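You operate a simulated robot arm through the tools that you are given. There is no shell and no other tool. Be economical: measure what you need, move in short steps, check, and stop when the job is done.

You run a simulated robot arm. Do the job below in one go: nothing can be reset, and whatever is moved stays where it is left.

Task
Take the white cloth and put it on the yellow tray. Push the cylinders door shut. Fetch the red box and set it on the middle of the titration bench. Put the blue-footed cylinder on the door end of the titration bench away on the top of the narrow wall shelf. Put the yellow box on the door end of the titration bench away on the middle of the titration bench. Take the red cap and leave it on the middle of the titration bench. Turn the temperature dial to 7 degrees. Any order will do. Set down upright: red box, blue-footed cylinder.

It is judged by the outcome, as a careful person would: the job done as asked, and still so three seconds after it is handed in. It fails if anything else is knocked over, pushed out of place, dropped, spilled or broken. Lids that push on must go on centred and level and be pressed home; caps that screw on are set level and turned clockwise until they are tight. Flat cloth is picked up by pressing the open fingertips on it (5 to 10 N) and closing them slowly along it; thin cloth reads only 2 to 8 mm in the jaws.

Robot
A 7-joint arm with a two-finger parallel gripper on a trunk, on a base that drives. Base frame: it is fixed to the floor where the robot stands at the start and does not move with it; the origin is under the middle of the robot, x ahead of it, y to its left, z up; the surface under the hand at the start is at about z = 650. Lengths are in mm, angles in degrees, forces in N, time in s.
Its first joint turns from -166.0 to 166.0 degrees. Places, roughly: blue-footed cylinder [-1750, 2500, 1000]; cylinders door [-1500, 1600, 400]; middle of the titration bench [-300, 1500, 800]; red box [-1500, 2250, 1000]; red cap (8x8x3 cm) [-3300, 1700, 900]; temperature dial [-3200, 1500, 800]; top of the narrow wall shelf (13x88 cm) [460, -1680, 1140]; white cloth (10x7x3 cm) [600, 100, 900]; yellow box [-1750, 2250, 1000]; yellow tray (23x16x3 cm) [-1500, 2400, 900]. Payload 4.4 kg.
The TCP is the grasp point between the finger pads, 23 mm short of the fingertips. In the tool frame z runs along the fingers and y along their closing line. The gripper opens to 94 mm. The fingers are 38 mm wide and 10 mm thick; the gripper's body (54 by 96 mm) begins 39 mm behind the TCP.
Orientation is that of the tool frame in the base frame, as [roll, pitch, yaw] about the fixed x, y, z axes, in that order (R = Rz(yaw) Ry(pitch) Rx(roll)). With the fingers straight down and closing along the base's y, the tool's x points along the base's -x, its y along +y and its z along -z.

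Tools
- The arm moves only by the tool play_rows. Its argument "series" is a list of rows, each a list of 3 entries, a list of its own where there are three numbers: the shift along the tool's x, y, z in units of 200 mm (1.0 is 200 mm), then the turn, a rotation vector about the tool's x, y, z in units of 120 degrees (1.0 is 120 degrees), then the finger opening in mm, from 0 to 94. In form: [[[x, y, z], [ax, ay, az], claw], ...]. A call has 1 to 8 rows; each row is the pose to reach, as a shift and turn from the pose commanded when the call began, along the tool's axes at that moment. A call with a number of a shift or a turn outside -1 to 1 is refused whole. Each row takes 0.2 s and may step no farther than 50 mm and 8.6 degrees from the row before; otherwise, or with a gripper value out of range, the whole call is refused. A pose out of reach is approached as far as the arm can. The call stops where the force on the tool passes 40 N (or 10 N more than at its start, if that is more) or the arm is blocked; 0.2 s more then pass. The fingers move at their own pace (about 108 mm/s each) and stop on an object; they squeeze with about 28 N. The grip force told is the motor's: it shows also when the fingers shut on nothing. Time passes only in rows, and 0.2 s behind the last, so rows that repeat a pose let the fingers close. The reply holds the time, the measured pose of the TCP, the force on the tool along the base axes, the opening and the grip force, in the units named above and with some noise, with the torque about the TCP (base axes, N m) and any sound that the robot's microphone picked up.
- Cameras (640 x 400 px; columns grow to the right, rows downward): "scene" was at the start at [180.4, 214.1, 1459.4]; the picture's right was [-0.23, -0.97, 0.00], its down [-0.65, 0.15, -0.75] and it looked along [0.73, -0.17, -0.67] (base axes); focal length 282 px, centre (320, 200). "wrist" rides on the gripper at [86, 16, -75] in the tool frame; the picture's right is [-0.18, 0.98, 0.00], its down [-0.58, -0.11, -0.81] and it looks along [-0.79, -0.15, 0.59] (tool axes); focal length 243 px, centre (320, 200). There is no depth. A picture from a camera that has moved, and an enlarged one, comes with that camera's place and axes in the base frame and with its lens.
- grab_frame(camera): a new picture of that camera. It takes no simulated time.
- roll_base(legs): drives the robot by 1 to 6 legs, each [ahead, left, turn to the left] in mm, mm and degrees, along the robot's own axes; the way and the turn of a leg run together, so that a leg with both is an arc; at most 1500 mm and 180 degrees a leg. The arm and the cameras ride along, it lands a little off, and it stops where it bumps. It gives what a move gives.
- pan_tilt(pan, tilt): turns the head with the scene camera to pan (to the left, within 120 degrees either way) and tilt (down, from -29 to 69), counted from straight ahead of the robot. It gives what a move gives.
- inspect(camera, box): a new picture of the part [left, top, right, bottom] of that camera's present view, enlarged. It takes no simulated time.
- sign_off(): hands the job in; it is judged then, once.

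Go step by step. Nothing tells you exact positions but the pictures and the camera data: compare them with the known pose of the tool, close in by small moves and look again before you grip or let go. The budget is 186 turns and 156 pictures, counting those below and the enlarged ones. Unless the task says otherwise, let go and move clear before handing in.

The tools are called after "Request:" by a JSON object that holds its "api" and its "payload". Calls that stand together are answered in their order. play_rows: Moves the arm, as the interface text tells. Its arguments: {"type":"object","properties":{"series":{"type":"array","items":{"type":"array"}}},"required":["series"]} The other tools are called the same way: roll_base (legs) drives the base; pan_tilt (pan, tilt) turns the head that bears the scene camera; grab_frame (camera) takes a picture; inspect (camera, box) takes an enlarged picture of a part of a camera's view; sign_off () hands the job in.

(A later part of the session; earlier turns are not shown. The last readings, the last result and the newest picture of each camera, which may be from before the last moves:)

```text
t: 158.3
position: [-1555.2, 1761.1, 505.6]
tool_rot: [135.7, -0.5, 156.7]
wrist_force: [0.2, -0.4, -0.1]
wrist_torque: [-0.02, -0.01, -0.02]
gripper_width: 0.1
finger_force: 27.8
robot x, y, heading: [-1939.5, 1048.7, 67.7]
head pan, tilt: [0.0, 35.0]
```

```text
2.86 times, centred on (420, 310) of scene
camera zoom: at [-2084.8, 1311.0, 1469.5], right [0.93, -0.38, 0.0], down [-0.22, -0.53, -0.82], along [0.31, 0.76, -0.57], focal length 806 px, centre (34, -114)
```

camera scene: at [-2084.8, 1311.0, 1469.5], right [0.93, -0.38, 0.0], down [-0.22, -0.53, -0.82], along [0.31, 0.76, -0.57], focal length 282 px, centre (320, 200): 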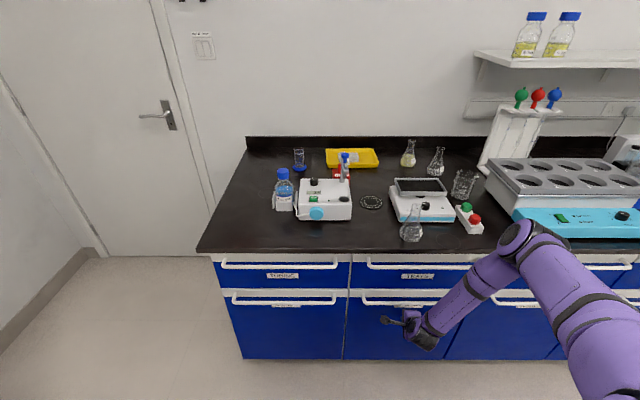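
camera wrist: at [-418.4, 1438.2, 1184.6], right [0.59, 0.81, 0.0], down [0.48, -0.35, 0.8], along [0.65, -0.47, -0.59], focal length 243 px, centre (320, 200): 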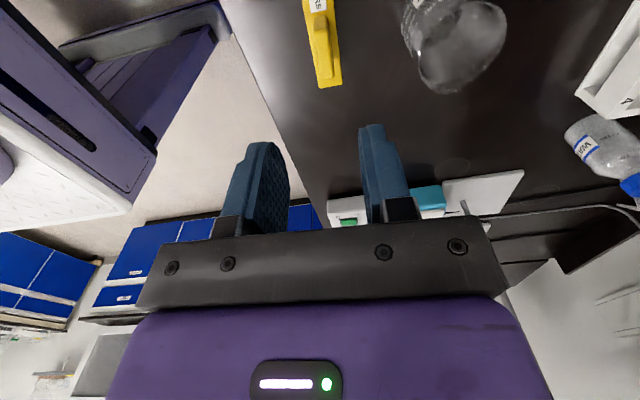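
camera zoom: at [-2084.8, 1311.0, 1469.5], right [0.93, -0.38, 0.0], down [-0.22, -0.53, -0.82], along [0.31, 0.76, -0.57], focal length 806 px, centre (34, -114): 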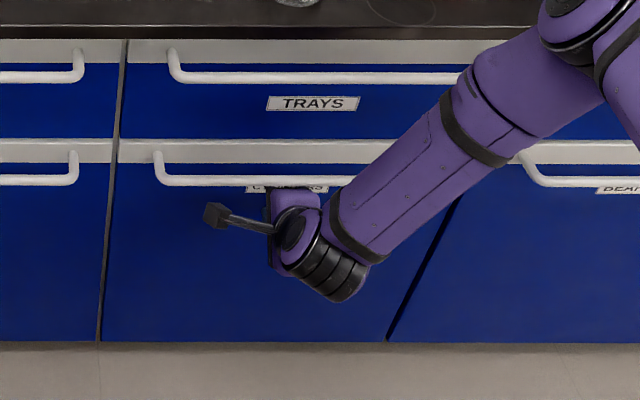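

Request:
{"api": "play_rows", "payload": {"series": [[[0, 0.02, 0.02], [0, 0, 0], 0], [[0, 0.04, 0.04], [0, 0, 0], 0], [[0, 0.06, 0.06], [0, 0, 0], 0], [[0, 0.08, 0.08], [0, 0, 0], 0], [[0, 0.1, 0.1], [0, 0, 0], 0]]}}

Request:
{"api": "inspect", "payload": {"camera": "scene", "box": [310, 240, 530, 380]}}

```text
t: 159.1
position: [-1554.3, 1768.8, 500.5]
tool_rot: [136.2, -0.5, 156.7]
wrist_force: [-0.9, 0.5, 0.3]
wrist_torque: [0.0, -0.03, 0.03]
gripper_width: 0.0
finger_force: 27.8
robot x, y, heading: [-1938.6, 1050.4, 67.9]
head pan, tilt: [0.0, 35.0]
stopped in row 3: the force on the tool passed its limit at 46 N (the readings are from after the stop); the commanded pose is now the measured one
```

```text
2.86 times, centred on (420, 310) of scene
camera zoom: at [-2085.0, 1310.5, 1469.5], right [0.93, -0.38, 0.0], down [-0.22, -0.53, -0.82], along [0.31, 0.76, -0.57], focal length 806 px, centre (34, -114)
```

zoom: 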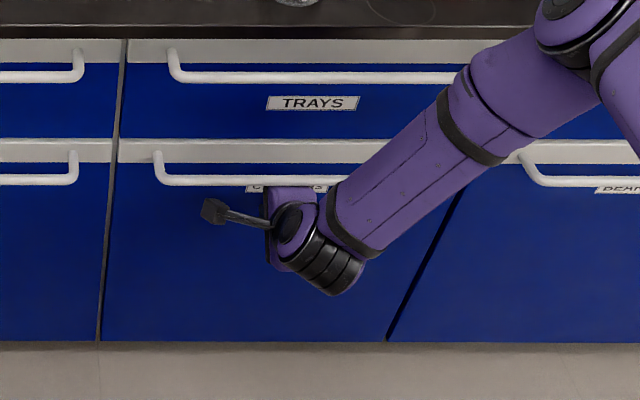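

Request:
{"api": "play_rows", "payload": {"series": [[[0, 0.015, 0.015], [0, 0, 0], 0], [[0, 0.03, 0.03], [0, 0, 0], 0], [[0, 0.03, 0.03], [0, 0, 0], 0]]}}

Request:
{"api": "roll_base", "payload": {"legs": [[-150, 0, 0]]}}

Request:
{"api": "inspect", "payload": {"camera": "scene", "box": [260, 180, 530, 350]}}

```text
t: 159.7
position: [-1552.4, 1771.2, 497.2]
tool_rot: [136.8, -0.5, 156.9]
wrist_force: [0.8, -0.2, 0.1]
wrist_torque: [-0.01, 0.0, 0.02]
gripper_width: 0.0
finger_force: 28.3
robot x, y, heading: [-1936.9, 1047.0, 67.6]
head pan, tilt: [0.0, 35.0]
stopped in row 3: the force on the tool passed its limit at 44 N (the readings are from after the stop); the commanded pose is now the measured one
```

```text
t: 161.1
position: [-1610.3, 1630.7, 497.3]
tool_rot: [136.8, -0.5, 157.0]
wrist_force: [-0.1, 0.2, -0.2]
wrist_torque: [-0.02, -0.01, -0.02]
gripper_width: 0.0
finger_force: 27.9
robot x, y, heading: [-1995.1, 910.0, 67.9]
head pan, tilt: [0.0, 35.0]
```

```text
2.35 times, centred on (395, 265) of scene
camera zoom: at [-2142.0, 1170.5, 1469.5], right [0.93, -0.38, 0.0], down [-0.22, -0.53, -0.82], along [0.31, 0.76, -0.57], focal length 664 px, centre (144, 47)
```

zoom: 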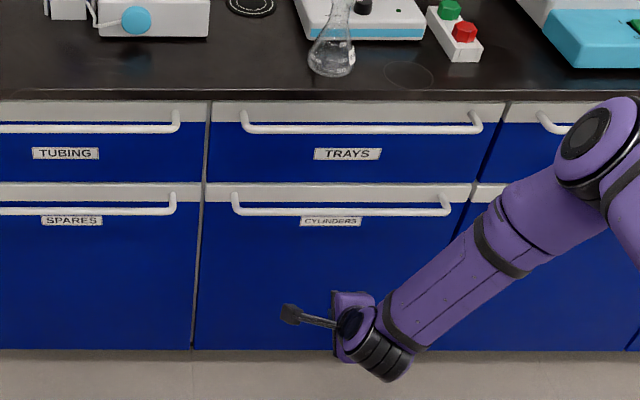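

The door is shut flush. I'll raise the arm and straighten the tool.

Request:
{"api": "play_rows", "payload": {"series": [[[0, 0.166, -0.166], [0, 0, 0], 0], [[0, 0.33, -0.33], [0, 0, 0], 0], [[0, 0.5, -0.5], [0, 0, 0], 0], [[0, 0.66, -0.66], [0, 0, 0], 0], [[0, 0.83, -0.83], [0, 0, 0], 0], [[0, 1.0, -1.0], [0, 0, 0], 0]]}}

Request:
{"api": "play_rows", "payload": {"series": [[[0, 0.166, -0.166], [0, 0, 0], 0], [[0, 0.33, -0.33], [0.05, 0, 0], 0], [[0, 0.5, -0.5], [0.11, 0, 0], 0], [[0, 0.66, -0.66], [0.17, 0, 0], 0], [[0, 0.83, -0.83], [0.23, 0, 0], 0], [[0, 0.95, -0.95], [0.3, 0, 0], 0], [[0, 0.95, -0.95], [0.36, 0, 0], 0]]}}

Request:
{"api": "grab_frame", "payload": {"camera": "scene"}}

```text
t: 162.5
position: [-1602.7, 1639.7, 780.3]
tool_rot: [137.0, -0.6, 156.9]
wrist_force: [-0.2, 0.5, 0.5]
wrist_torque: [0.0, 0.03, 0.02]
gripper_width: 0.0
finger_force: 27.6
robot x, y, heading: [-1995.0, 909.8, 67.9]
head pan, tilt: [0.0, 35.0]
```

```text
t: 164.1
position: [-1598.5, 1645.9, 1050.4]
tool_rot: [179.9, -0.5, 156.9]
wrist_force: [0.3, 0.5, 0.3]
wrist_torque: [0.04, -0.02, 0.0]
gripper_width: 0.0
finger_force: 28.7
robot x, y, heading: [-1993.0, 908.9, 68.0]
head pan, tilt: [0.0, 35.0]
```

```text
85 pictures are left
camera scene: at [-2142.1, 1170.1, 1469.5], right [0.93, -0.38, 0.0], down [-0.22, -0.53, -0.82], along [0.31, 0.76, -0.57], focal length 282 px, centre (320, 200)
```

scene: 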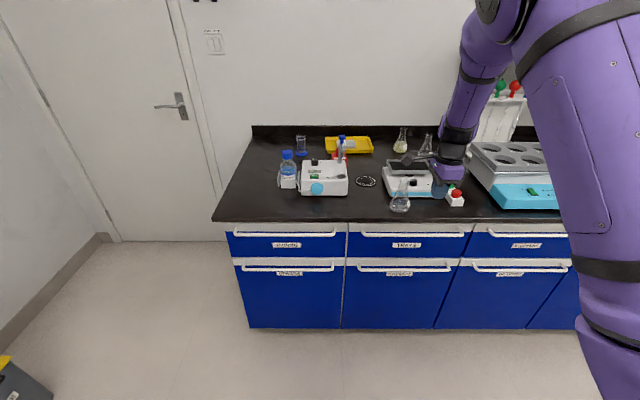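

Next is the red box. I'll raise the hand, then move the base left and ahead to the bench.

Request:
{"api": "play_rows", "payload": {"series": [[[0, 0, -0.2], [0, 0, 0], 94], [[0, 0, -0.4], [0, 0, 0], 94], [[0, 0, -0.6], [0, 0, 0], 94]]}}

Request:
{"api": "roll_base", "payload": {"legs": [[0, 230, -0.5], [430, 0, 0]]}}

Request:
{"api": "pan_tilt", "payload": {"pan": -20, "tilt": 45}}

Request:
{"api": "grab_frame", "payload": {"camera": "scene"}}

Request:
{"api": "grab_frame", "payload": {"camera": "wrist"}}

```text
t: 164.9
position: [-1597.2, 1646.1, 1169.8]
tool_rot: [180.0, -0.6, 157.1]
wrist_force: [0.1, 0.9, -1.4]
wrist_torque: [-0.06, 0.0, -0.01]
gripper_width: 94.1
finger_force: 0.0
robot x, y, heading: [-1992.6, 906.8, 67.7]
head pan, tilt: [0.0, 35.0]
```

```text
t: 168.8
position: [-1636.5, 2126.6, 1170.0]
tool_rot: [179.8, -0.5, 156.4]
wrist_force: [-0.5, -0.6, 1.0]
wrist_torque: [0.03, 0.03, 0.04]
gripper_width: 93.9
finger_force: 0.0
robot x, y, heading: [-2042.2, 1394.6, 67.3]
head pan, tilt: [0.0, 35.0]
```

```text
t: 169.7
position: [-1635.7, 2124.8, 1170.3]
tool_rot: [180.0, -0.5, 156.5]
wrist_force: [0.0, -0.1, 0.2]
wrist_torque: [0.0, 0.0, 0.01]
gripper_width: 93.9
finger_force: 0.1
robot x, y, heading: [-2038.3, 1391.7, 67.5]
head pan, tilt: [-20.0, 45.0]
```

```text
84 pictures are left
camera scene: at [-2164.2, 1634.8, 1454.7], right [0.74, -0.68, 0.0], down [-0.48, -0.52, -0.71], along [0.48, 0.52, -0.71], focal length 282 px, centre (320, 200)
```

scene: 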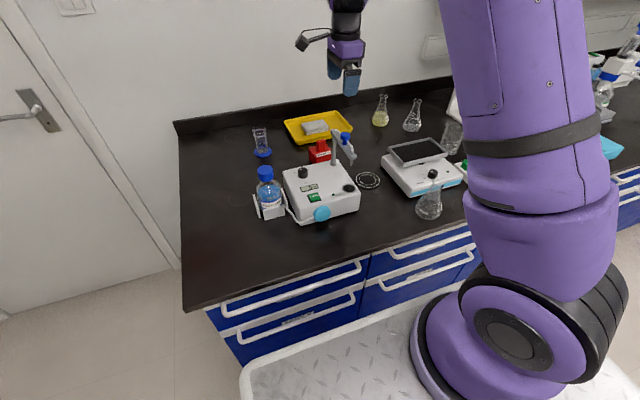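

```text
83 pictures are left
camera wrist: at [-1709.8, 2175.3, 1244.4], right [0.56, 0.83, 0.0], down [0.5, -0.34, 0.8], along [0.66, -0.45, -0.6], focal length 243 px, centre (320, 200)
```

wrist: 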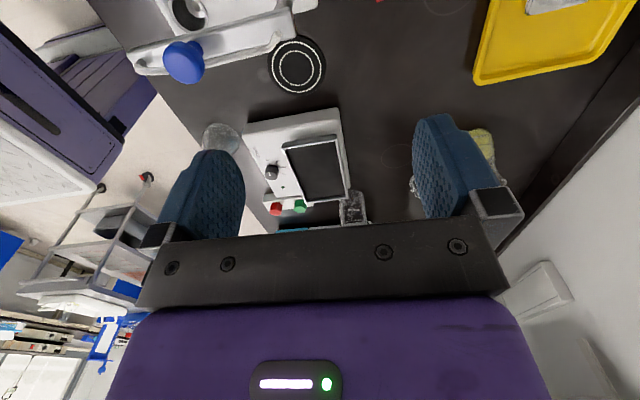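

Request:
{"api": "inspect", "payload": {"camera": "scene", "box": [270, 110, 390, 200]}}

```text
4.44 times, centred on (330, 155) of scene
camera zoom: at [-2164.2, 1634.8, 1454.7], right [0.74, -0.68, 0.0], down [-0.48, -0.52, -0.71], along [0.48, 0.52, -0.71], focal length 1254 px, centre (276, 400)
```

zoom: 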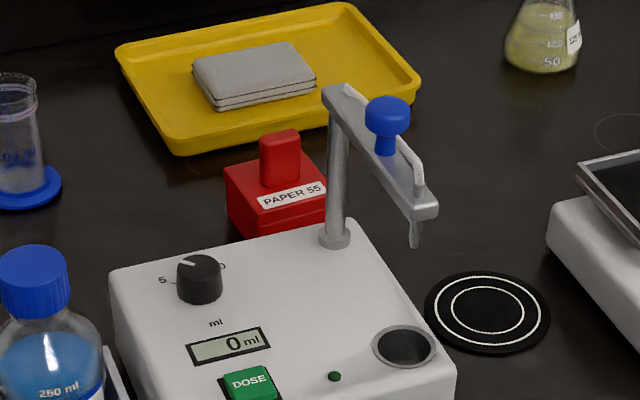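

The titrator's post stands about 128 mm in front of the red box, which leaves enough room. I'll move above the red box and lower to look.

Request:
{"api": "play_rows", "payload": {"series": [[[0.06, 0.22, 0], [0, 0, 0], 94], [[0.125, 0.45, 0.0], [0, 0, 0], 94], [[0.125, 0.47, 0.2], [0, 0, 0], 94], [[0.125, 0.47, 0.4], [0, 0, 0], 94], [[0.125, 0.47, 0.6], [0, 0, 0], 94]]}}

Request:
{"api": "grab_frame", "payload": {"camera": "wrist"}}

Request:
{"api": "inspect", "payload": {"camera": "scene", "box": [270, 90, 390, 180]}}

```text
t: 170.9
position: [-1620.7, 2223.8, 1049.5]
tool_rot: [179.8, -0.5, 156.4]
wrist_force: [0.0, -0.4, 0.3]
wrist_torque: [0.05, -0.05, -0.01]
gripper_width: 94.2
finger_force: 0.1
robot x, y, heading: [-2044.6, 1395.0, 67.2]
head pan, tilt: [-20.0, 45.0]
```

```text
81 pictures are left
camera wrist: at [-1694.0, 2272.9, 1123.9], right [0.56, 0.83, 0.0], down [0.5, -0.34, 0.8], along [0.66, -0.45, -0.6], focal length 243 px, centre (320, 200)
```

wrist: 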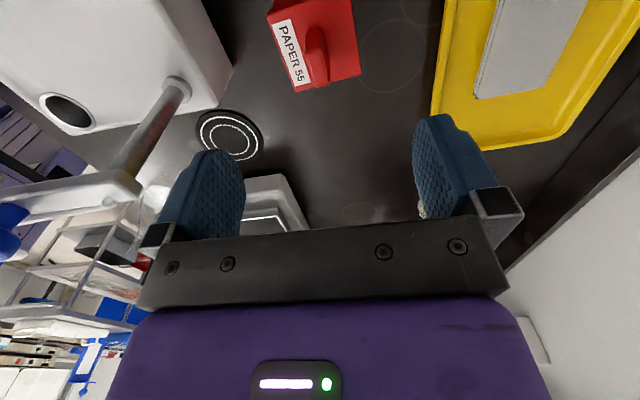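

```text
4.44 times, centred on (330, 135) of scene
camera zoom: at [-2164.3, 1634.2, 1454.7], right [0.74, -0.68, 0.0], down [-0.48, -0.52, -0.71], along [0.48, 0.52, -0.71], focal length 1254 px, centre (276, 489)
```

zoom: 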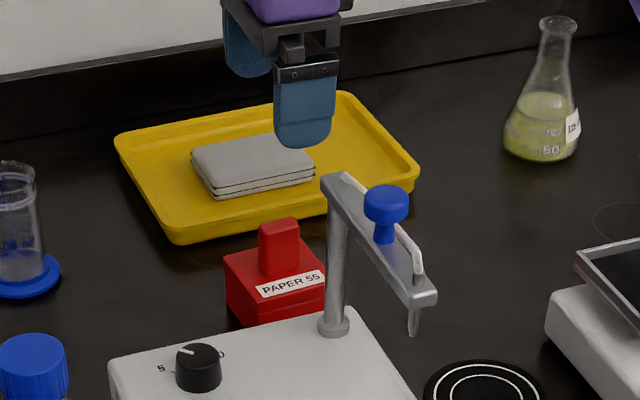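

Centred over the handle. I'll lower in two stages.

Request:
{"api": "play_rows", "payload": {"series": [[[0, -0.01, 0.2], [0, 0, 0], 94], [[0, -0.01, 0.4], [0, 0, 0], 94], [[0, -0.01, 0.45], [0, 0, 0], 94]]}}

Request:
{"api": "grab_frame", "payload": {"camera": "wrist"}}

Request:
{"api": "inspect", "payload": {"camera": "scene", "box": [270, 90, 390, 180]}}

```text
t: 171.7
position: [-1622.1, 2220.5, 959.2]
tool_rot: [180.0, -0.4, 156.4]
wrist_force: [1.1, -0.6, 0.4]
wrist_torque: [-0.01, 0.01, 0.01]
gripper_width: 93.8
finger_force: 0.0
robot x, y, heading: [-2039.7, 1395.1, 67.3]
head pan, tilt: [-20.0, 45.0]
```

```text
79 pictures are left
camera wrist: at [-1697.1, 2269.4, 1033.1], right [0.56, 0.83, 0.0], down [0.5, -0.34, 0.8], along [0.66, -0.45, -0.6], focal length 243 px, centre (320, 200)
```

wrist: 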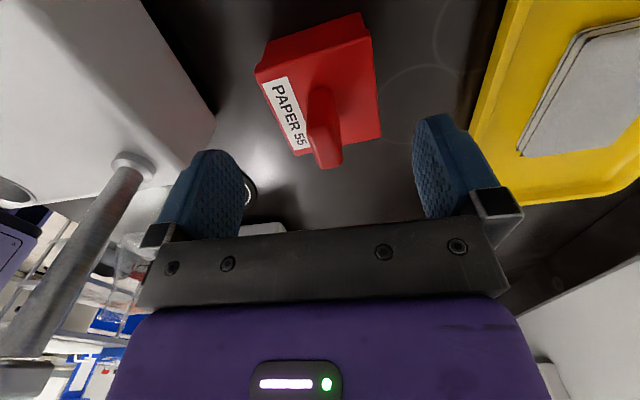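

```text
4.44 times, centred on (330, 135) of scene
camera zoom: at [-2164.2, 1634.5, 1454.7], right [0.74, -0.68, 0.0], down [-0.48, -0.52, -0.71], along [0.48, 0.52, -0.71], focal length 1254 px, centre (276, 489)
```

zoom: 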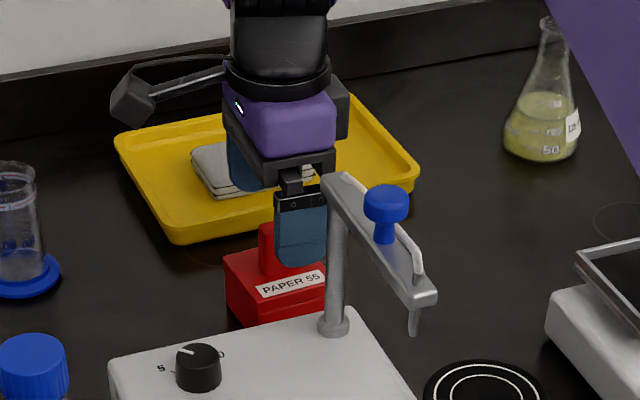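

Request:
{"api": "play_rows", "payload": {"series": [[[0.065, 0.01, 0.07], [0, 0, 0], 94], [[0.065, 0.01, 0.145], [0, 0, 0], 94], [[0.065, 0.01, 0.145], [0, 0, 0], 60], [[0.065, 0.01, 0.145], [0, 0, 0], 30], [[0.065, 0.01, 0.145], [0, 0, 0], 10], [[0.065, 0.01, 0.145], [0, 0, 0], 0], [[0.065, 0.01, 0.145], [0, 0, 0], 0]]}}

Request:
{"api": "grab_frame", "payload": {"camera": "wrist"}}

```text
t: 173.3
position: [-1633.5, 2226.9, 930.1]
tool_rot: [180.0, -0.5, 156.4]
wrist_force: [-0.3, 0.0, 0.2]
wrist_torque: [0.0, 0.0, -0.01]
gripper_width: 14.4
finger_force: 27.9
robot x, y, heading: [-2038.9, 1396.8, 67.3]
head pan, tilt: [-20.0, 45.0]
```

```text
77 pictures are left
camera wrist: at [-1708.2, 2276.2, 1004.8], right [0.56, 0.83, 0.0], down [0.5, -0.34, 0.8], along [0.66, -0.45, -0.6], focal length 243 px, centre (320, 200)
```

wrist: 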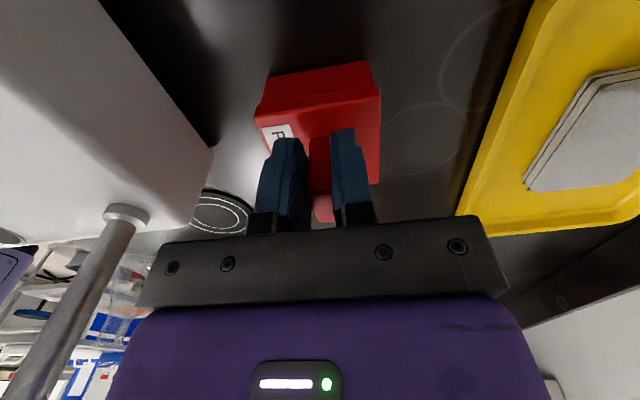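

Gripped. I'll lift straight up.

Request:
{"api": "play_rows", "payload": {"series": [[[0, 0, -0.1], [0, 0, 0], 0], [[0, 0, -0.3], [0, 0, 0], 0], [[0, 0, -0.5], [0, 0, 0], 0], [[0, 0, -0.7], [0, 0, 0], 0], [[0, 0, -0.9], [0, 0, 0], 0], [[0, 0, -1.0], [0, 0, 0], 0]]}}

Request:
{"api": "play_rows", "payload": {"series": [[[0, 0, -0.2], [0, 0, 0], 0], [[0, 0, -0.4], [0, 0, 0], 0]]}}

Request:
{"api": "grab_frame", "payload": {"camera": "scene"}}

```text
t: 174.7
position: [-1634.1, 2226.3, 1132.1]
tool_rot: [180.0, -0.5, 156.3]
wrist_force: [0.3, 0.6, -1.6]
wrist_torque: [-0.01, -0.01, 0.01]
gripper_width: 14.3
finger_force: 27.7
robot x, y, heading: [-2040.2, 1391.3, 67.3]
head pan, tilt: [-20.0, 45.0]
```

```text
t: 175.3
position: [-1631.9, 2228.1, 1211.2]
tool_rot: [-179.9, -0.5, 156.5]
wrist_force: [0.6, 0.5, -2.5]
wrist_torque: [-0.04, 0.02, 0.03]
gripper_width: 14.2
finger_force: 28.5
robot x, y, heading: [-2042.0, 1393.6, 67.2]
head pan, tilt: [-20.0, 45.0]
```

```text
76 pictures are left
camera scene: at [-2164.0, 1635.2, 1454.6], right [0.74, -0.68, 0.0], down [-0.48, -0.52, -0.71], along [0.48, 0.52, -0.71], focal length 282 px, centre (320, 200)
```

scene: 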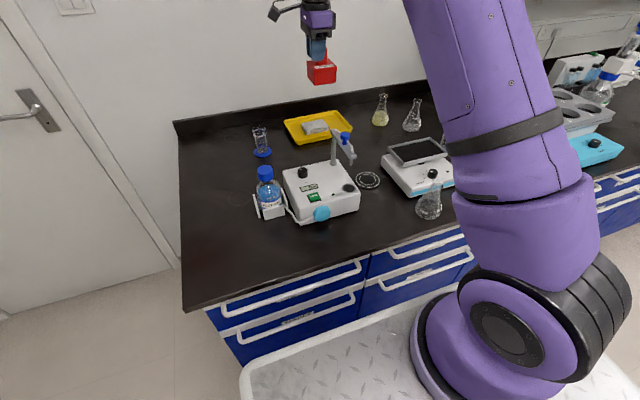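

Held. I'll pull the hand in, back off the bench and strafe right to the middle, since the door is no longer in the way.

Request:
{"api": "play_rows", "payload": {"series": [[[0, -0.2, 0], [0, 0, 0], 0], [[0, -0.4, 0], [0, 0, 0], 0], [[0, -0.6, 0], [0, 0, 0], 0], [[0, -0.8, 0], [0, 0, 0], 0], [[0, -1.0, 0], [0, 0, 0], 0]]}}

Request:
{"api": "roll_base", "payload": {"legs": [[-150, 0, 0], [0, -1390, 0]]}}

Request:
{"api": "pan_tilt", "payload": {"pan": -20, "tilt": 50}}

Request:
{"api": "grab_frame", "payload": {"camera": "scene"}}

```text
t: 176.5
position: [-1713.0, 2045.8, 1210.8]
tool_rot: [-180.0, -0.6, 156.5]
wrist_force: [0.4, 0.1, -1.8]
wrist_torque: [-0.03, 0.0, -0.03]
gripper_width: 14.6
finger_force: 28.0
robot x, y, heading: [-2037.7, 1392.0, 67.5]
head pan, tilt: [-20.0, 45.0]
```

```text
t: 184.5
position: [-467.5, 1364.0, 1212.6]
tool_rot: [-179.9, -0.4, 156.7]
wrist_force: [0.0, -0.8, -1.1]
wrist_torque: [-0.01, 0.01, 0.01]
gripper_width: 14.4
finger_force: 27.6
robot x, y, heading: [-791.1, 711.2, 67.8]
head pan, tilt: [-20.0, 45.0]
```

```text
t: 185.2
position: [-466.3, 1365.1, 1212.3]
tool_rot: [-180.0, -0.6, 156.6]
wrist_force: [0.2, 0.8, -0.5]
wrist_torque: [-0.01, -0.01, -0.03]
gripper_width: 14.5
finger_force: 27.9
robot x, y, heading: [-787.4, 709.7, 67.7]
head pan, tilt: [-20.0, 50.0]
```

```text
75 pictures are left
camera scene: at [-918.3, 949.7, 1447.8], right [0.74, -0.67, 0.0], down [-0.52, -0.57, -0.64], along [0.43, 0.47, -0.77], focal length 282 px, centre (320, 200)
```

scene: 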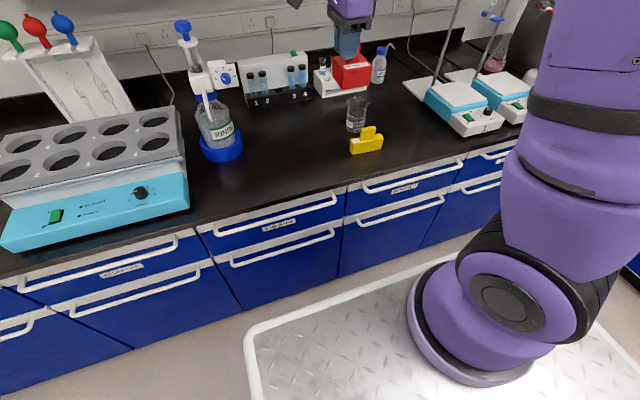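

I'll place the red box to the left of the beaker at about (−420, 1500).

Request:
{"api": "play_rows", "payload": {"series": [[[0.02, 0.2, 0.1], [0, 0, 0], 0], [[0.03, 0.4, 0.2], [0, 0, 0], 0], [[0.05, 0.6, 0.3], [0, 0, 0], 0], [[0.06, 0.71, 0.5], [0, 0, 0], 0], [[0.06, 0.71, 0.7], [0, 0, 0], 0], [[0.06, 0.71, 0.9], [0, 0, 0], 0], [[0.06, 0.71, 1.0], [0, 0, 0], 0]]}}

Request:
{"api": "play_rows", "payload": {"series": [[[0, 0, 0.15], [0, 0, 0], 0], [[0, 0, 0.25], [0, 0, 0], 0], [[0, 0, 0.3], [0, 0, 0], 0]]}}

Request:
{"api": "grab_frame", "payload": {"camera": "scene"}}

Request:
{"api": "grab_frame", "payload": {"camera": "wrist"}}

```text
t: 186.8
position: [-424.0, 1500.1, 1013.1]
tool_rot: [-179.9, -0.5, 156.7]
wrist_force: [-0.7, -0.3, 0.2]
wrist_torque: [0.0, 0.01, 0.01]
gripper_width: 14.5
finger_force: 28.0
robot x, y, heading: [-793.0, 709.9, 67.5]
head pan, tilt: [-20.0, 50.0]
```

```text
t: 187.6
position: [-425.2, 1501.0, 951.5]
tool_rot: [-180.0, -0.5, 156.6]
wrist_force: [0.0, 0.5, -1.4]
wrist_torque: [0.03, 0.06, -0.01]
gripper_width: 14.7
finger_force: 27.8
robot x, y, heading: [-789.9, 714.6, 67.6]
head pan, tilt: [-20.0, 50.0]
```

```text
74 pictures are left
camera scene: at [-918.3, 949.5, 1447.8], right [0.74, -0.67, 0.0], down [-0.52, -0.57, -0.64], along [0.43, 0.47, -0.77], focal length 282 px, centre (320, 200)
```

scene: 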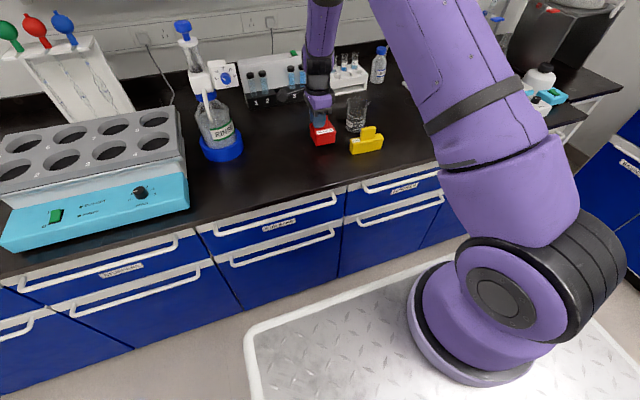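

```text
73 pictures are left
camera wrist: at [-498.6, 1550.0, 1025.8], right [0.56, 0.83, 0.0], down [0.5, -0.33, 0.8], along [0.66, -0.45, -0.6], focal length 243 px, centre (320, 200)
```

wrist: 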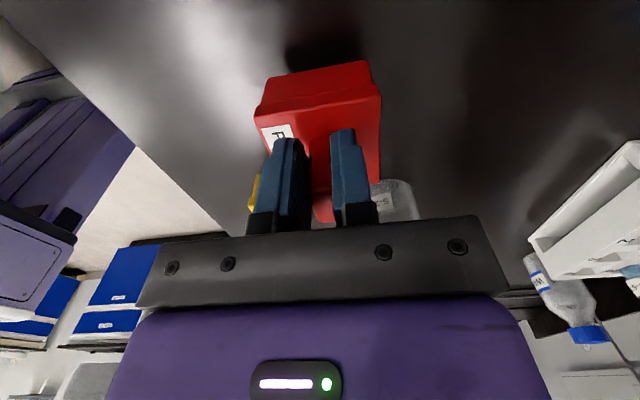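

Clear on all sides. I'll lower to the same grip height and release.

Request:
{"api": "play_rows", "payload": {"series": [[[0, 0, 0.06], [0, 0, 0], 0], [[0, 0, 0.085], [0, 0, 0], 0], [[0, 0, 0.1], [0, 0, 0], 0], [[0, 0, 0.115], [0, 0, 0], 0]]}}

```text
t: 188.6
position: [-424.2, 1500.7, 930.5]
tool_rot: [179.9, -0.4, 156.7]
wrist_force: [-0.4, -1.8, 6.4]
wrist_torque: [-0.19, -0.14, -0.03]
gripper_width: 14.2
finger_force: 28.2
robot x, y, heading: [-794.3, 712.1, 67.3]
head pan, tilt: [-20.0, 50.0]
```

Request:
{"api": "play_rows", "payload": {"series": [[[0, 0, 0], [0, 0, 0], 20], [[0, 0, 0], [0, 0, 0], 34], [[0, 0, 0], [0, 0, 0], 44], [[0, 0, -0.1], [0, 0, 0], 44], [[0, 0, -0.3], [0, 0, 0], 44], [[0, 0, -0.5], [0, 0, 0], 44], [[0, 0, -0.7], [0, 0, 0], 44], [[0, 0, -0.9], [0, 0, 0], 44]]}}

Request:
{"api": "play_rows", "payload": {"series": [[[0, -0.2, -0.1], [0, 0, 0], 44], [[0, -0.4, -0.2], [0, 0, 0], 44], [[0, -0.6, -0.3], [0, 0, 0], 44], [[0, -0.75, -0.4], [0, 0, 0], 44]]}}

Request:
{"api": "inspect", "payload": {"camera": "scene", "box": [260, 60, 440, 180]}}

```text
t: 190.3
position: [-420.9, 1502.2, 1109.6]
tool_rot: [180.0, -0.5, 156.7]
wrist_force: [-0.9, 0.4, -0.6]
wrist_torque: [-0.03, -0.01, 0.02]
gripper_width: 44.1
finger_force: 0.1
robot x, y, heading: [-790.3, 711.2, 67.5]
head pan, tilt: [-20.0, 50.0]
```

```text
t: 191.3
position: [-481.7, 1364.1, 1189.9]
tool_rot: [180.0, -0.5, 156.6]
wrist_force: [-0.3, 0.2, -0.4]
wrist_torque: [-0.01, 0.01, -0.01]
gripper_width: 43.8
finger_force: 0.1
robot x, y, heading: [-789.9, 715.8, 67.6]
head pan, tilt: [-20.0, 50.0]
```

```text
3.33 times, centred on (350, 120) of scene
camera zoom: at [-918.2, 950.4, 1447.6], right [0.74, -0.67, 0.0], down [-0.52, -0.57, -0.64], along [0.43, 0.47, -0.77], focal length 940 px, centre (220, 467)
```

zoom: 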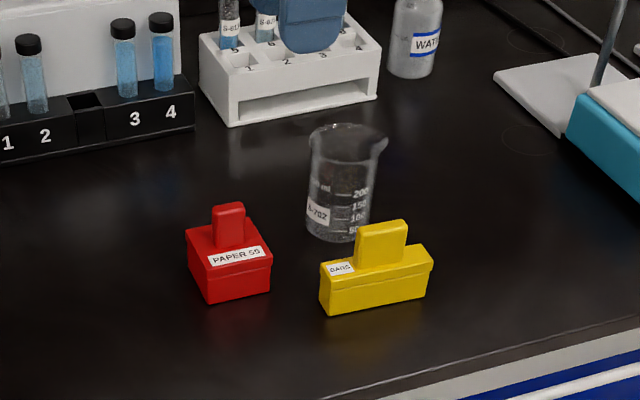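

Both boxes are in place upright. Next are the oven dial and the red cap: I'll strafe left, turn to face the oven and look.

Request:
{"api": "roll_base", "payload": {"legs": [[0, 1100, 0], [0, 0, 88.5], [550, 300, 0]]}}

Request:
{"api": "pan_tilt", "payload": {"pan": -5, "tilt": 32}}

Request:
{"api": "grab_frame", "payload": {"camera": "scene"}}

```text
t: 203.8
position: [-3060.7, 1412.7, 1189.9]
tool_rot: [179.9, -0.5, -115.5]
wrist_force: [-0.2, -0.5, -0.2]
wrist_torque: [-0.01, -0.01, -0.03]
gripper_width: 43.9
finger_force: 0.1
robot x, y, heading: [-2427.8, 1079.2, 155.6]
head pan, tilt: [-20.0, 50.0]
```

```text
t: 204.6
position: [-3060.8, 1412.8, 1189.3]
tool_rot: [180.0, -0.5, -115.5]
wrist_force: [-0.3, 0.5, -1.3]
wrist_torque: [-0.03, 0.02, -0.01]
gripper_width: 44.3
finger_force: 0.0
robot x, y, heading: [-2427.1, 1079.6, 155.4]
head pan, tilt: [-5.0, 32.0]
```

```text
71 pictures are left
camera scene: at [-2691.4, 950.7, 1474.1], right [0.49, 0.87, 0.0], down [0.46, -0.26, -0.85], along [-0.74, 0.42, -0.53], focal length 282 px, centre (320, 200)
```

scene: 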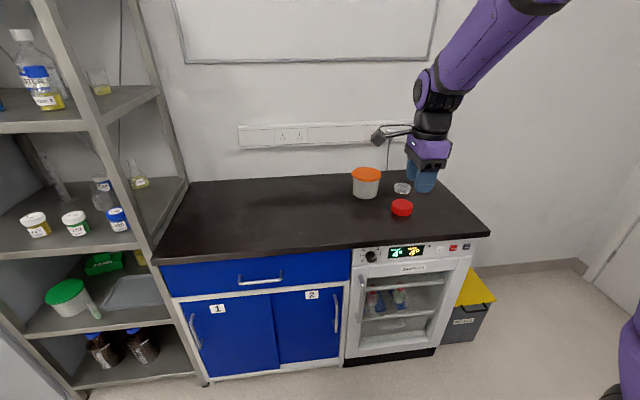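

Request:
{"api": "inspect", "payload": {"camera": "scene", "box": [340, 230, 480, 290]}}

Request:
{"api": "inspect", "payload": {"camera": "scene", "box": [340, 155, 440, 225]}}

```text
4.57 times, centred on (410, 260) of scene
camera zoom: at [-2691.4, 950.7, 1474.1], right [0.49, 0.87, 0.0], down [0.46, -0.26, -0.85], along [-0.74, 0.42, -0.53], focal length 1289 px, centre (-91, -74)
```

zoom: 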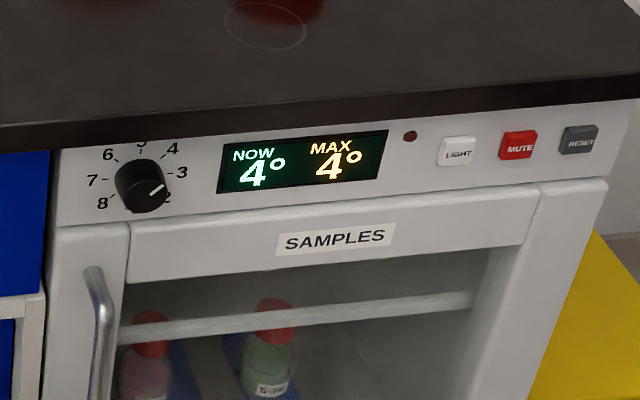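

```text
5.71 times, centred on (390, 190) of scene
camera zoom: at [-2691.4, 950.7, 1474.1], right [0.49, 0.87, 0.0], down [0.46, -0.26, -0.85], along [-0.74, 0.42, -0.53], focal length 1612 px, centre (-80, 257)
```

zoom: 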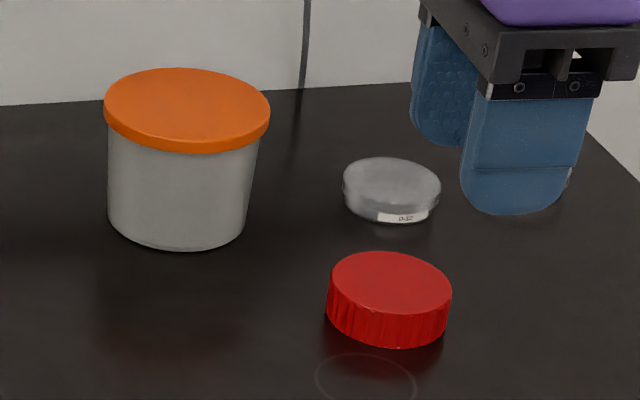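

The dial reads about 3–4 now, and the numbers rise counter-clockwise (7 is at the left). I'll straighten the base, then turn the wrist −90° so I can approach the knob horizontally.

Request:
{"api": "roll_base", "payload": {"legs": [[0, 0, 1.8]]}}

Request:
{"api": "play_rows", "payload": {"series": [[[0, 0.06, 0.02], [0, 0, -0.07], 44], [[0, 0.12, 0.04], [0, 0, -0.14], 44], [[0, 0.18, 0.06], [0, 0, -0.21], 44], [[0, 0.24, 0.08], [0, 0, -0.28], 44], [[0, 0.3, 0.1], [0, 0, -0.35], 44], [[0, 0.36, 0.12], [0, 0, -0.42], 44], [[0, 0.42, 0.14], [0, 0, -0.49], 44], [[0, 0.48, 0.16], [0, 0, -0.56], 44]]}}

Request:
{"api": "play_rows", "payload": {"series": [[[0, 0, 0], [0, 0, -0.07], 44], [[0, 0, 0], [0, 0, -0.14], 44], [[0, 0, 0], [0, 0, -0.19], 44]]}}

Request:
{"api": "grab_frame", "payload": {"camera": "scene"}}

```text
t: 205.3
position: [-3070.2, 1392.8, 1189.6]
tool_rot: [180.0, -0.5, -113.7]
wrist_force: [-1.0, -0.5, 0.1]
wrist_torque: [0.02, 0.01, 0.01]
gripper_width: 44.0
finger_force: 0.1
robot x, y, heading: [-2424.6, 1083.1, 157.1]
head pan, tilt: [-5.0, 32.0]
```

```text
t: 207.1
position: [-3159.9, 1432.4, 1157.7]
tool_rot: [179.5, -0.3, -46.2]
wrist_force: [0.6, 0.3, 0.0]
wrist_torque: [-0.05, 0.01, 0.01]
gripper_width: 43.9
finger_force: 0.1
robot x, y, heading: [-2425.2, 1078.9, 157.2]
head pan, tilt: [-5.0, 32.0]
```

```text
t: 207.9
position: [-3158.0, 1432.0, 1158.7]
tool_rot: [179.5, 0.0, -23.5]
wrist_force: [0.8, 0.5, 0.7]
wrist_torque: [-0.02, -0.02, -0.02]
gripper_width: 44.3
finger_force: 0.1
robot x, y, heading: [-2426.2, 1078.2, 157.2]
head pan, tilt: [-5.0, 32.0]
```

```text
68 pictures are left
camera scene: at [-2687.3, 942.3, 1474.1], right [0.47, 0.88, 0.0], down [0.47, -0.25, -0.85], along [-0.75, 0.4, -0.53], focal length 282 px, centre (320, 200)
```

scene: 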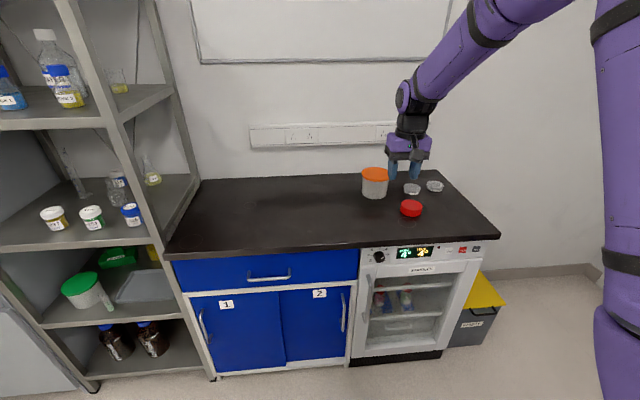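

Now I'll tilt the hand to horizontal, pointing at the oven.

Request:
{"api": "play_rows", "payload": {"series": [[[0, 0, 0.05], [0, -0.07, 0], 60], [[0, 0, 0.1], [0, -0.14, 0], 60], [[0, 0, 0.15], [0, -0.21, 0], 60], [[0, 0, 0.2], [0, -0.28, 0], 60], [[0, 0, 0.25], [0, -0.35, 0], 60], [[0, 0, 0.3], [0, -0.42, 0], 60], [[0, 0, 0.35], [0, -0.49, 0], 60], [[0, 0, 0.4], [0, -0.56, 0], 60]]}}

Request:
{"api": "play_rows", "payload": {"series": [[[0, 0, 0], [0, -0.07, 0], 60], [[0, 0, 0], [0, -0.14, 0], 60], [[0, 0, 0], [0, -0.19, 0], 60]]}}

Request:
{"api": "grab_frame", "payload": {"camera": "scene"}}

Request:
{"api": "grab_frame", "payload": {"camera": "wrist"}}

```text
t: 209.7
position: [-3157.9, 1430.9, 1076.8]
tool_rot: [178.8, 67.2, -24.9]
wrist_force: [0.1, 0.2, 0.7]
wrist_torque: [-0.01, 0.01, -0.01]
gripper_width: 59.9
finger_force: 0.1
robot x, y, heading: [-2423.2, 1084.9, 157.5]
head pan, tilt: [-5.0, 32.0]
```

```text
t: 210.5
position: [-3158.9, 1430.9, 1078.7]
tool_rot: [75.7, 89.6, -127.9]
wrist_force: [0.0, 0.6, 0.0]
wrist_torque: [-0.01, 0.0, -0.01]
gripper_width: 59.9
finger_force: 0.1
robot x, y, heading: [-2424.0, 1076.1, 157.2]
head pan, tilt: [-5.0, 32.0]
```

```text
67 pictures are left
camera scene: at [-2687.0, 942.2, 1474.2], right [0.47, 0.88, 0.0], down [0.47, -0.25, -0.85], along [-0.75, 0.4, -0.53], focal length 282 px, centre (320, 200)
```

scene: 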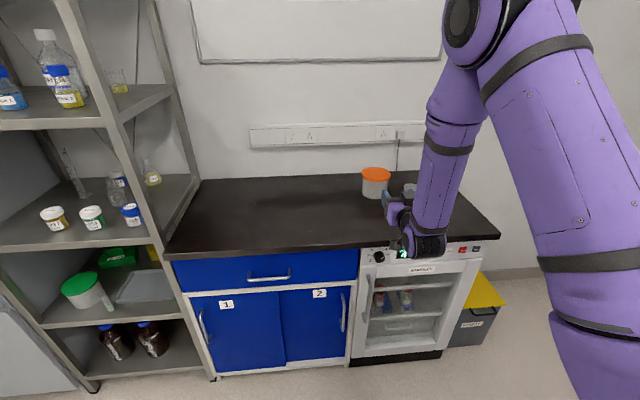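

```text
66 pictures are left
camera wrist: at [-3099.2, 1386.1, 990.4], right [-0.39, -0.9, 0.19], down [0.79, -0.22, 0.58], along [-0.48, 0.38, 0.79], focal length 243 px, centre (320, 200)
```

wrist: 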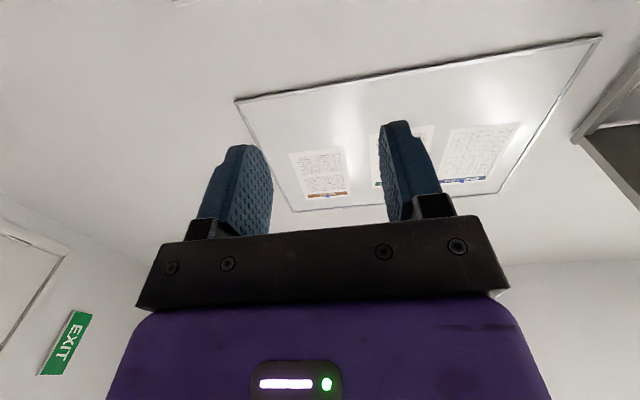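

The hand is horizontal. I'll descend in front of the oven to the dial's height.

Request:
{"api": "play_rows", "payload": {"series": [[[0.22, 0, 0], [0, 0, 0], 60], [[0.44, 0, 0], [0, 0, 0], 60], [[0.66, 0, 0], [0, 0, 0], 60], [[0.88, 0, 0], [0, 0, 0], 60], [[1.0, 0, 0], [0, 0, 0], 60]]}}

Request:
{"api": "play_rows", "payload": {"series": [[[0.2, 0, 0], [0, 0, 0], 60], [[0.4, 0, 0], [0, 0, 0], 60]]}}

Request:
{"api": "grab_frame", "payload": {"camera": "scene"}}

Request:
{"api": "grab_frame", "payload": {"camera": "wrist"}}

```text
t: 211.7
position: [-3160.3, 1427.9, 878.9]
tool_rot: [83.9, 89.5, -119.8]
wrist_force: [0.1, 0.0, 0.1]
wrist_torque: [0.0, -0.02, 0.01]
gripper_width: 59.8
finger_force: 0.0
robot x, y, heading: [-2423.9, 1081.8, 157.1]
head pan, tilt: [-5.0, 32.0]
```

```text
t: 212.3
position: [-3161.6, 1430.4, 799.4]
tool_rot: [81.8, 89.5, -121.8]
wrist_force: [0.5, -0.1, 0.6]
wrist_torque: [-0.02, 0.01, -0.02]
gripper_width: 60.0
finger_force: 0.1
robot x, y, heading: [-2420.8, 1077.8, 157.0]
head pan, tilt: [-5.0, 32.0]
```

```text
65 pictures are left
camera scene: at [-2687.0, 942.2, 1474.2], right [0.47, 0.88, 0.0], down [0.47, -0.25, -0.85], along [-0.75, 0.4, -0.53], focal length 282 px, centre (320, 200)
```

scene: 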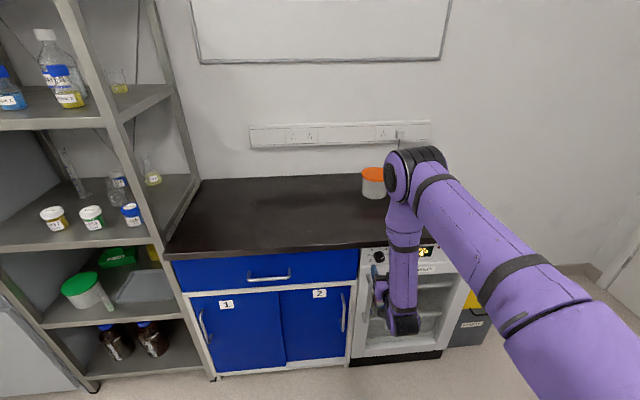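

```text
64 pictures are left
camera wrist: at [-3101.0, 1385.1, 711.8], right [-0.39, -0.9, 0.19], down [0.79, -0.22, 0.58], along [-0.48, 0.38, 0.79], focal length 243 px, centre (320, 200)
```

wrist: 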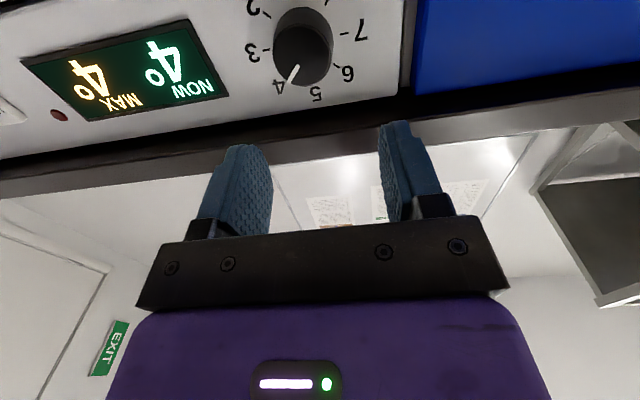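

The pointer sits exactly at 4. Triangulation puts the knob face at about (−3242, 1470, 776), so I'll align and advance partway.

Request:
{"api": "play_rows", "payload": {"series": [[[0.06, -0.02, 0.05], [0, 0, 0], 60], [[0.115, -0.03, 0.15], [0, 0, 0], 60], [[0.115, -0.03, 0.2], [0, 0, 0], 60]]}}

Request:
{"api": "grab_frame", "payload": {"camera": "wrist"}}

Request:
{"api": "inspect", "payload": {"camera": "scene", "box": [330, 220, 450, 300]}}

```text
t: 213.1
position: [-3193.8, 1449.9, 775.1]
tool_rot: [85.9, 89.5, -117.8]
wrist_force: [-0.2, -0.2, 0.3]
wrist_torque: [-0.04, -0.01, 0.0]
gripper_width: 59.8
finger_force: 0.1
robot x, y, heading: [-2425.5, 1080.3, 157.2]
head pan, tilt: [-5.0, 32.0]
```

```text
63 pictures are left
camera wrist: at [-3134.4, 1404.4, 688.4], right [-0.39, -0.9, 0.19], down [0.78, -0.22, 0.58], along [-0.48, 0.38, 0.79], focal length 243 px, centre (320, 200)
```

wrist: 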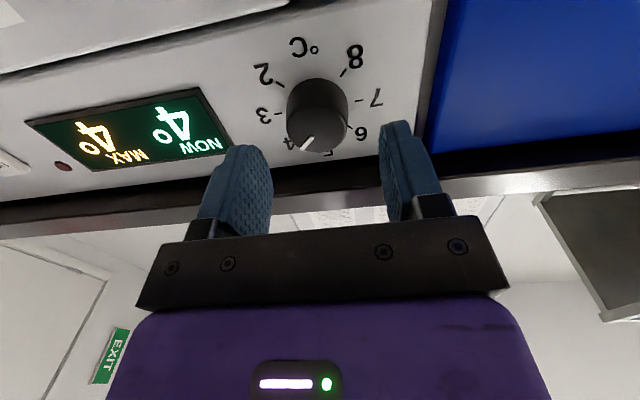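

```text
5.00 times, centred on (390, 260) of scene
camera zoom: at [-2687.3, 942.3, 1474.1], right [0.47, 0.88, 0.0], down [0.47, -0.25, -0.85], along [-0.75, 0.4, -0.53], focal length 1410 px, centre (-30, -100)
```

zoom: 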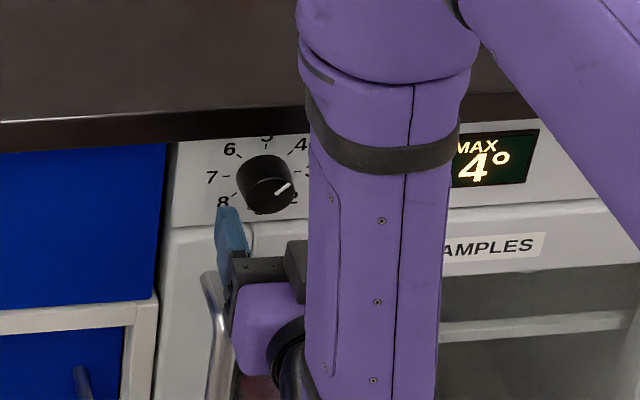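

Well aligned. I'll advance onto the knob.

Request:
{"api": "play_rows", "payload": {"series": [[[0, 0, 0.1], [0, 0, 0], 60], [[0, 0, 0.16], [0, 0, 0], 60], [[0, 0, 0.2], [0, 0, 0], 60]]}}

Request:
{"api": "grab_frame", "payload": {"camera": "wrist"}}

```text
t: 213.9
position: [-3231.3, 1466.2, 775.8]
tool_rot: [93.0, 89.5, -110.5]
wrist_force: [18.6, -8.2, 5.3]
wrist_torque: [-0.11, 0.19, 0.81]
gripper_width: 59.8
finger_force: 0.1
robot x, y, heading: [-2425.0, 1078.2, 157.1]
head pan, tilt: [-5.0, 32.0]
```

```text
61 pictures are left
camera wrist: at [-3170.2, 1420.4, 688.9], right [-0.39, -0.9, 0.19], down [0.78, -0.22, 0.58], along [-0.48, 0.38, 0.79], focal length 243 px, centre (320, 200)
```

wrist: 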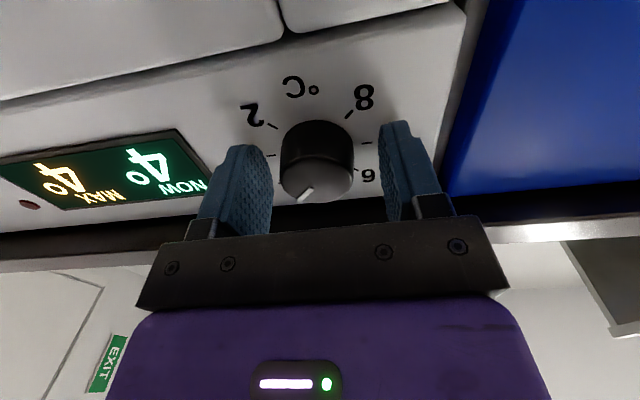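

The tips just touch the panel with the knob between them. I'll ease off 3 mm, grip and turn counter-clockwise in stages.

Request:
{"api": "play_rows", "payload": {"series": [[[0, 0, -0.02], [0, 0, 0], 60], [[0, 0, -0.02], [0, 0, 0], 40], [[0, 0, -0.02], [0, 0, 0], 20], [[0, 0, -0.02], [0, 0, 0], 5], [[0, 0, -0.02], [0, 0, 0], 5]]}}

Request:
{"api": "play_rows", "payload": {"series": [[[0, 0, 0], [0, 0, -0.06], 5], [[0, 0, 0], [0, 0, -0.12], 5], [[0, 0, 0], [0, 0, -0.18], 5], [[0, 0, 0], [0, 0, -0.24], 5], [[0, 0, 0], [0, 0, -0.3], 5], [[0, 0, 0], [0, 0, -0.375], 5]]}}

Request:
{"api": "grab_frame", "payload": {"camera": "wrist"}}

Request:
{"api": "inspect", "payload": {"camera": "scene", "box": [330, 220, 450, 300]}}

```text
t: 215.1
position: [-3227.9, 1465.6, 777.0]
tool_rot: [82.1, 89.5, -121.6]
wrist_force: [-3.3, 13.1, 1.5]
wrist_torque: [-0.2, -0.35, -0.36]
gripper_width: 36.7
finger_force: 45.4
robot x, y, heading: [-2422.6, 1078.5, 157.3]
head pan, tilt: [-5.0, 32.0]
```

```text
refused: row 6 steps farther than a row can; nothing moved
```

```text
60 pictures are left
camera wrist: at [-3168.1, 1420.8, 688.9], right [-0.4, -0.9, 0.19], down [0.78, -0.22, 0.58], along [-0.48, 0.38, 0.79], focal length 243 px, centre (320, 200)
```

wrist: 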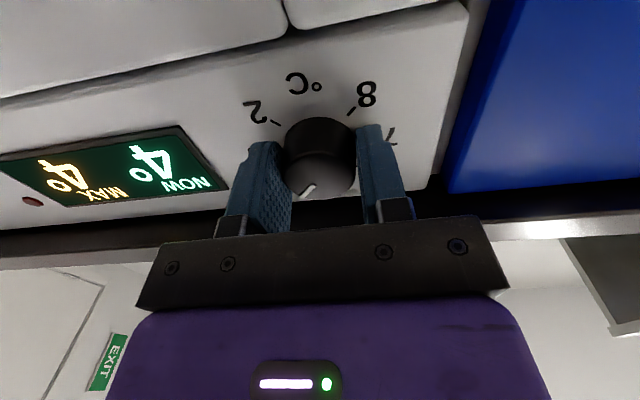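

```text
5.00 times, centred on (390, 260) of scene
camera zoom: at [-2687.4, 942.9, 1474.2], right [0.47, 0.88, 0.0], down [0.47, -0.25, -0.85], along [-0.75, 0.4, -0.53], focal length 1410 px, centre (-30, -100)
```

zoom: 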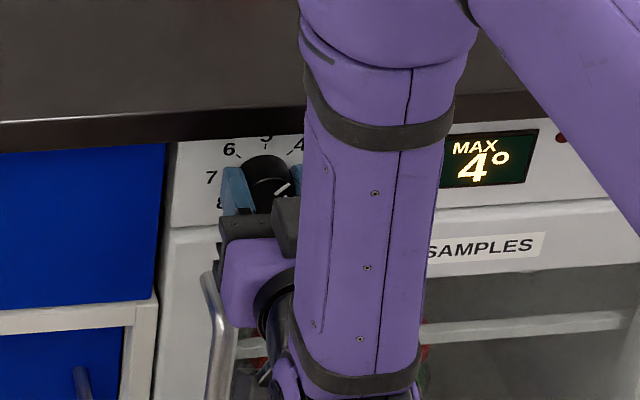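

Request:
{"api": "play_rows", "payload": {"series": [[[0, -0.008, 0], [0, 0, -0.06], 5], [[0, -0.008, 0], [0, 0, -0.12], 5], [[0, -0.008, 0], [0, 0, -0.18], 5], [[0, -0.008, 0], [0, 0, -0.24], 5], [[0, -0.008, 0], [0, 0, -0.3], 5], [[0, -0.008, 0], [0, 0, -0.36], 5]]}}

Request:
{"api": "inspect", "payload": {"camera": "wrist", "box": [200, 60, 440, 240]}}

```text
t: 216.5
position: [-3227.3, 1465.8, 776.1]
tool_rot: [-89.8, 47.1, 66.5]
wrist_force: [-15.1, 8.8, 13.8]
wrist_torque: [0.28, 0.59, 0.42]
gripper_width: 37.1
finger_force: 44.6
robot x, y, heading: [-2425.3, 1080.0, 157.1]
head pan, tilt: [-5.0, 32.0]
```

```text
2.22 times, centred on (320, 150) of wrist
camera zoom: at [-3142.3, 1479.2, 700.5], right [-0.34, -0.78, -0.53], down [0.61, -0.61, 0.5], along [-0.71, -0.16, 0.68], focal length 539 px, centre (320, 311)
```

zoom: 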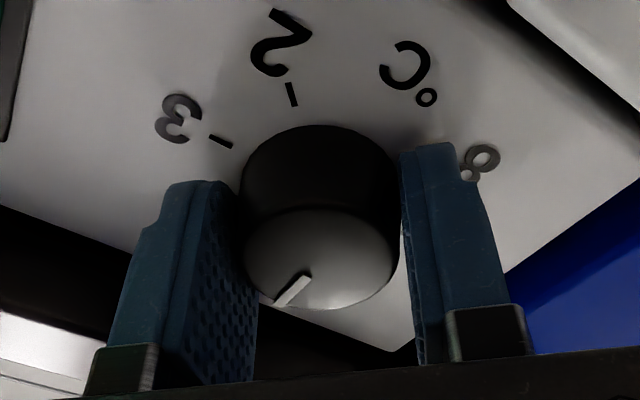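

The knob turns with the fingers. I'll continue another 43°, then the rest.

Request:
{"api": "play_rows", "payload": {"series": [[[0, 0, 0], [0, 0, -0.06], 5], [[0, 0, 0], [0, 0, -0.12], 5], [[0, 0, 0], [0, 0, -0.18], 5], [[0, 0, 0], [0, 0, -0.24], 5], [[0, 0, 0], [0, 0, -0.3], 5], [[0, 0, 0], [0, 0, -0.36], 5]]}}

Request:
{"api": "play_rows", "payload": {"series": [[[0, 0, 0], [0, 0, -0.06], 5], [[0, 0, 0], [0, 0, -0.12], 5], [[0, 0, 0], [0, 0, -0.18], 5], [[0, 0, 0], [0, 0, -0.24], 5], [[0, 0, 0], [0, 0, -0.3], 5], [[0, 0, 0], [0, 0, -0.36], 5], [[0, 0, 0], [0, 0, -0.405], 5]]}}

Request:
{"api": "grab_frame", "payload": {"camera": "wrist"}}

Request:
{"api": "inspect", "payload": {"camera": "scene", "box": [330, 220, 450, 300]}}

```text
t: 217.9
position: [-3227.1, 1465.2, 776.2]
tool_rot: [-89.9, 4.1, 66.3]
wrist_force: [-25.7, 10.3, 19.3]
wrist_torque: [0.17, 0.33, 0.7]
gripper_width: 36.9
finger_force: 44.6
robot x, y, heading: [-2426.1, 1078.8, 157.3]
head pan, tilt: [-5.0, 32.0]
```

```text
t: 219.5
position: [-3225.1, 1464.5, 774.8]
tool_rot: [-89.7, -44.5, 66.3]
wrist_force: [-23.6, 7.0, 25.9]
wrist_torque: [0.3, 0.61, -0.05]
gripper_width: 36.6
finger_force: 44.6
robot x, y, heading: [-2422.2, 1081.4, 157.1]
head pan, tilt: [-5.0, 32.0]
```

```text
57 pictures are left
camera wrist: at [-3130.4, 1502.5, 823.9], right [0.22, 0.51, -0.83], down [0.54, -0.77, -0.33], along [-0.81, -0.38, -0.45], focal length 243 px, centre (320, 200)
```

wrist: 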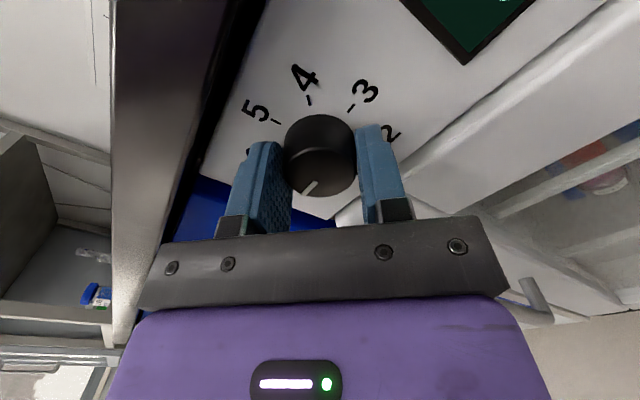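

```text
5.00 times, centred on (390, 260) of scene
camera zoom: at [-2687.0, 942.0, 1474.2], right [0.47, 0.88, 0.0], down [0.47, -0.25, -0.85], along [-0.75, 0.4, -0.53], focal length 1410 px, centre (-30, -100)
```

zoom: 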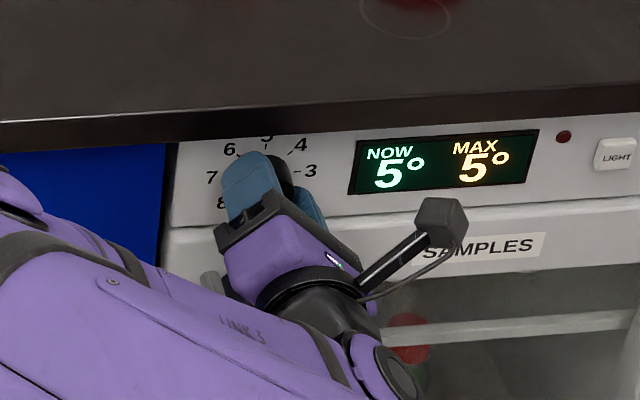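

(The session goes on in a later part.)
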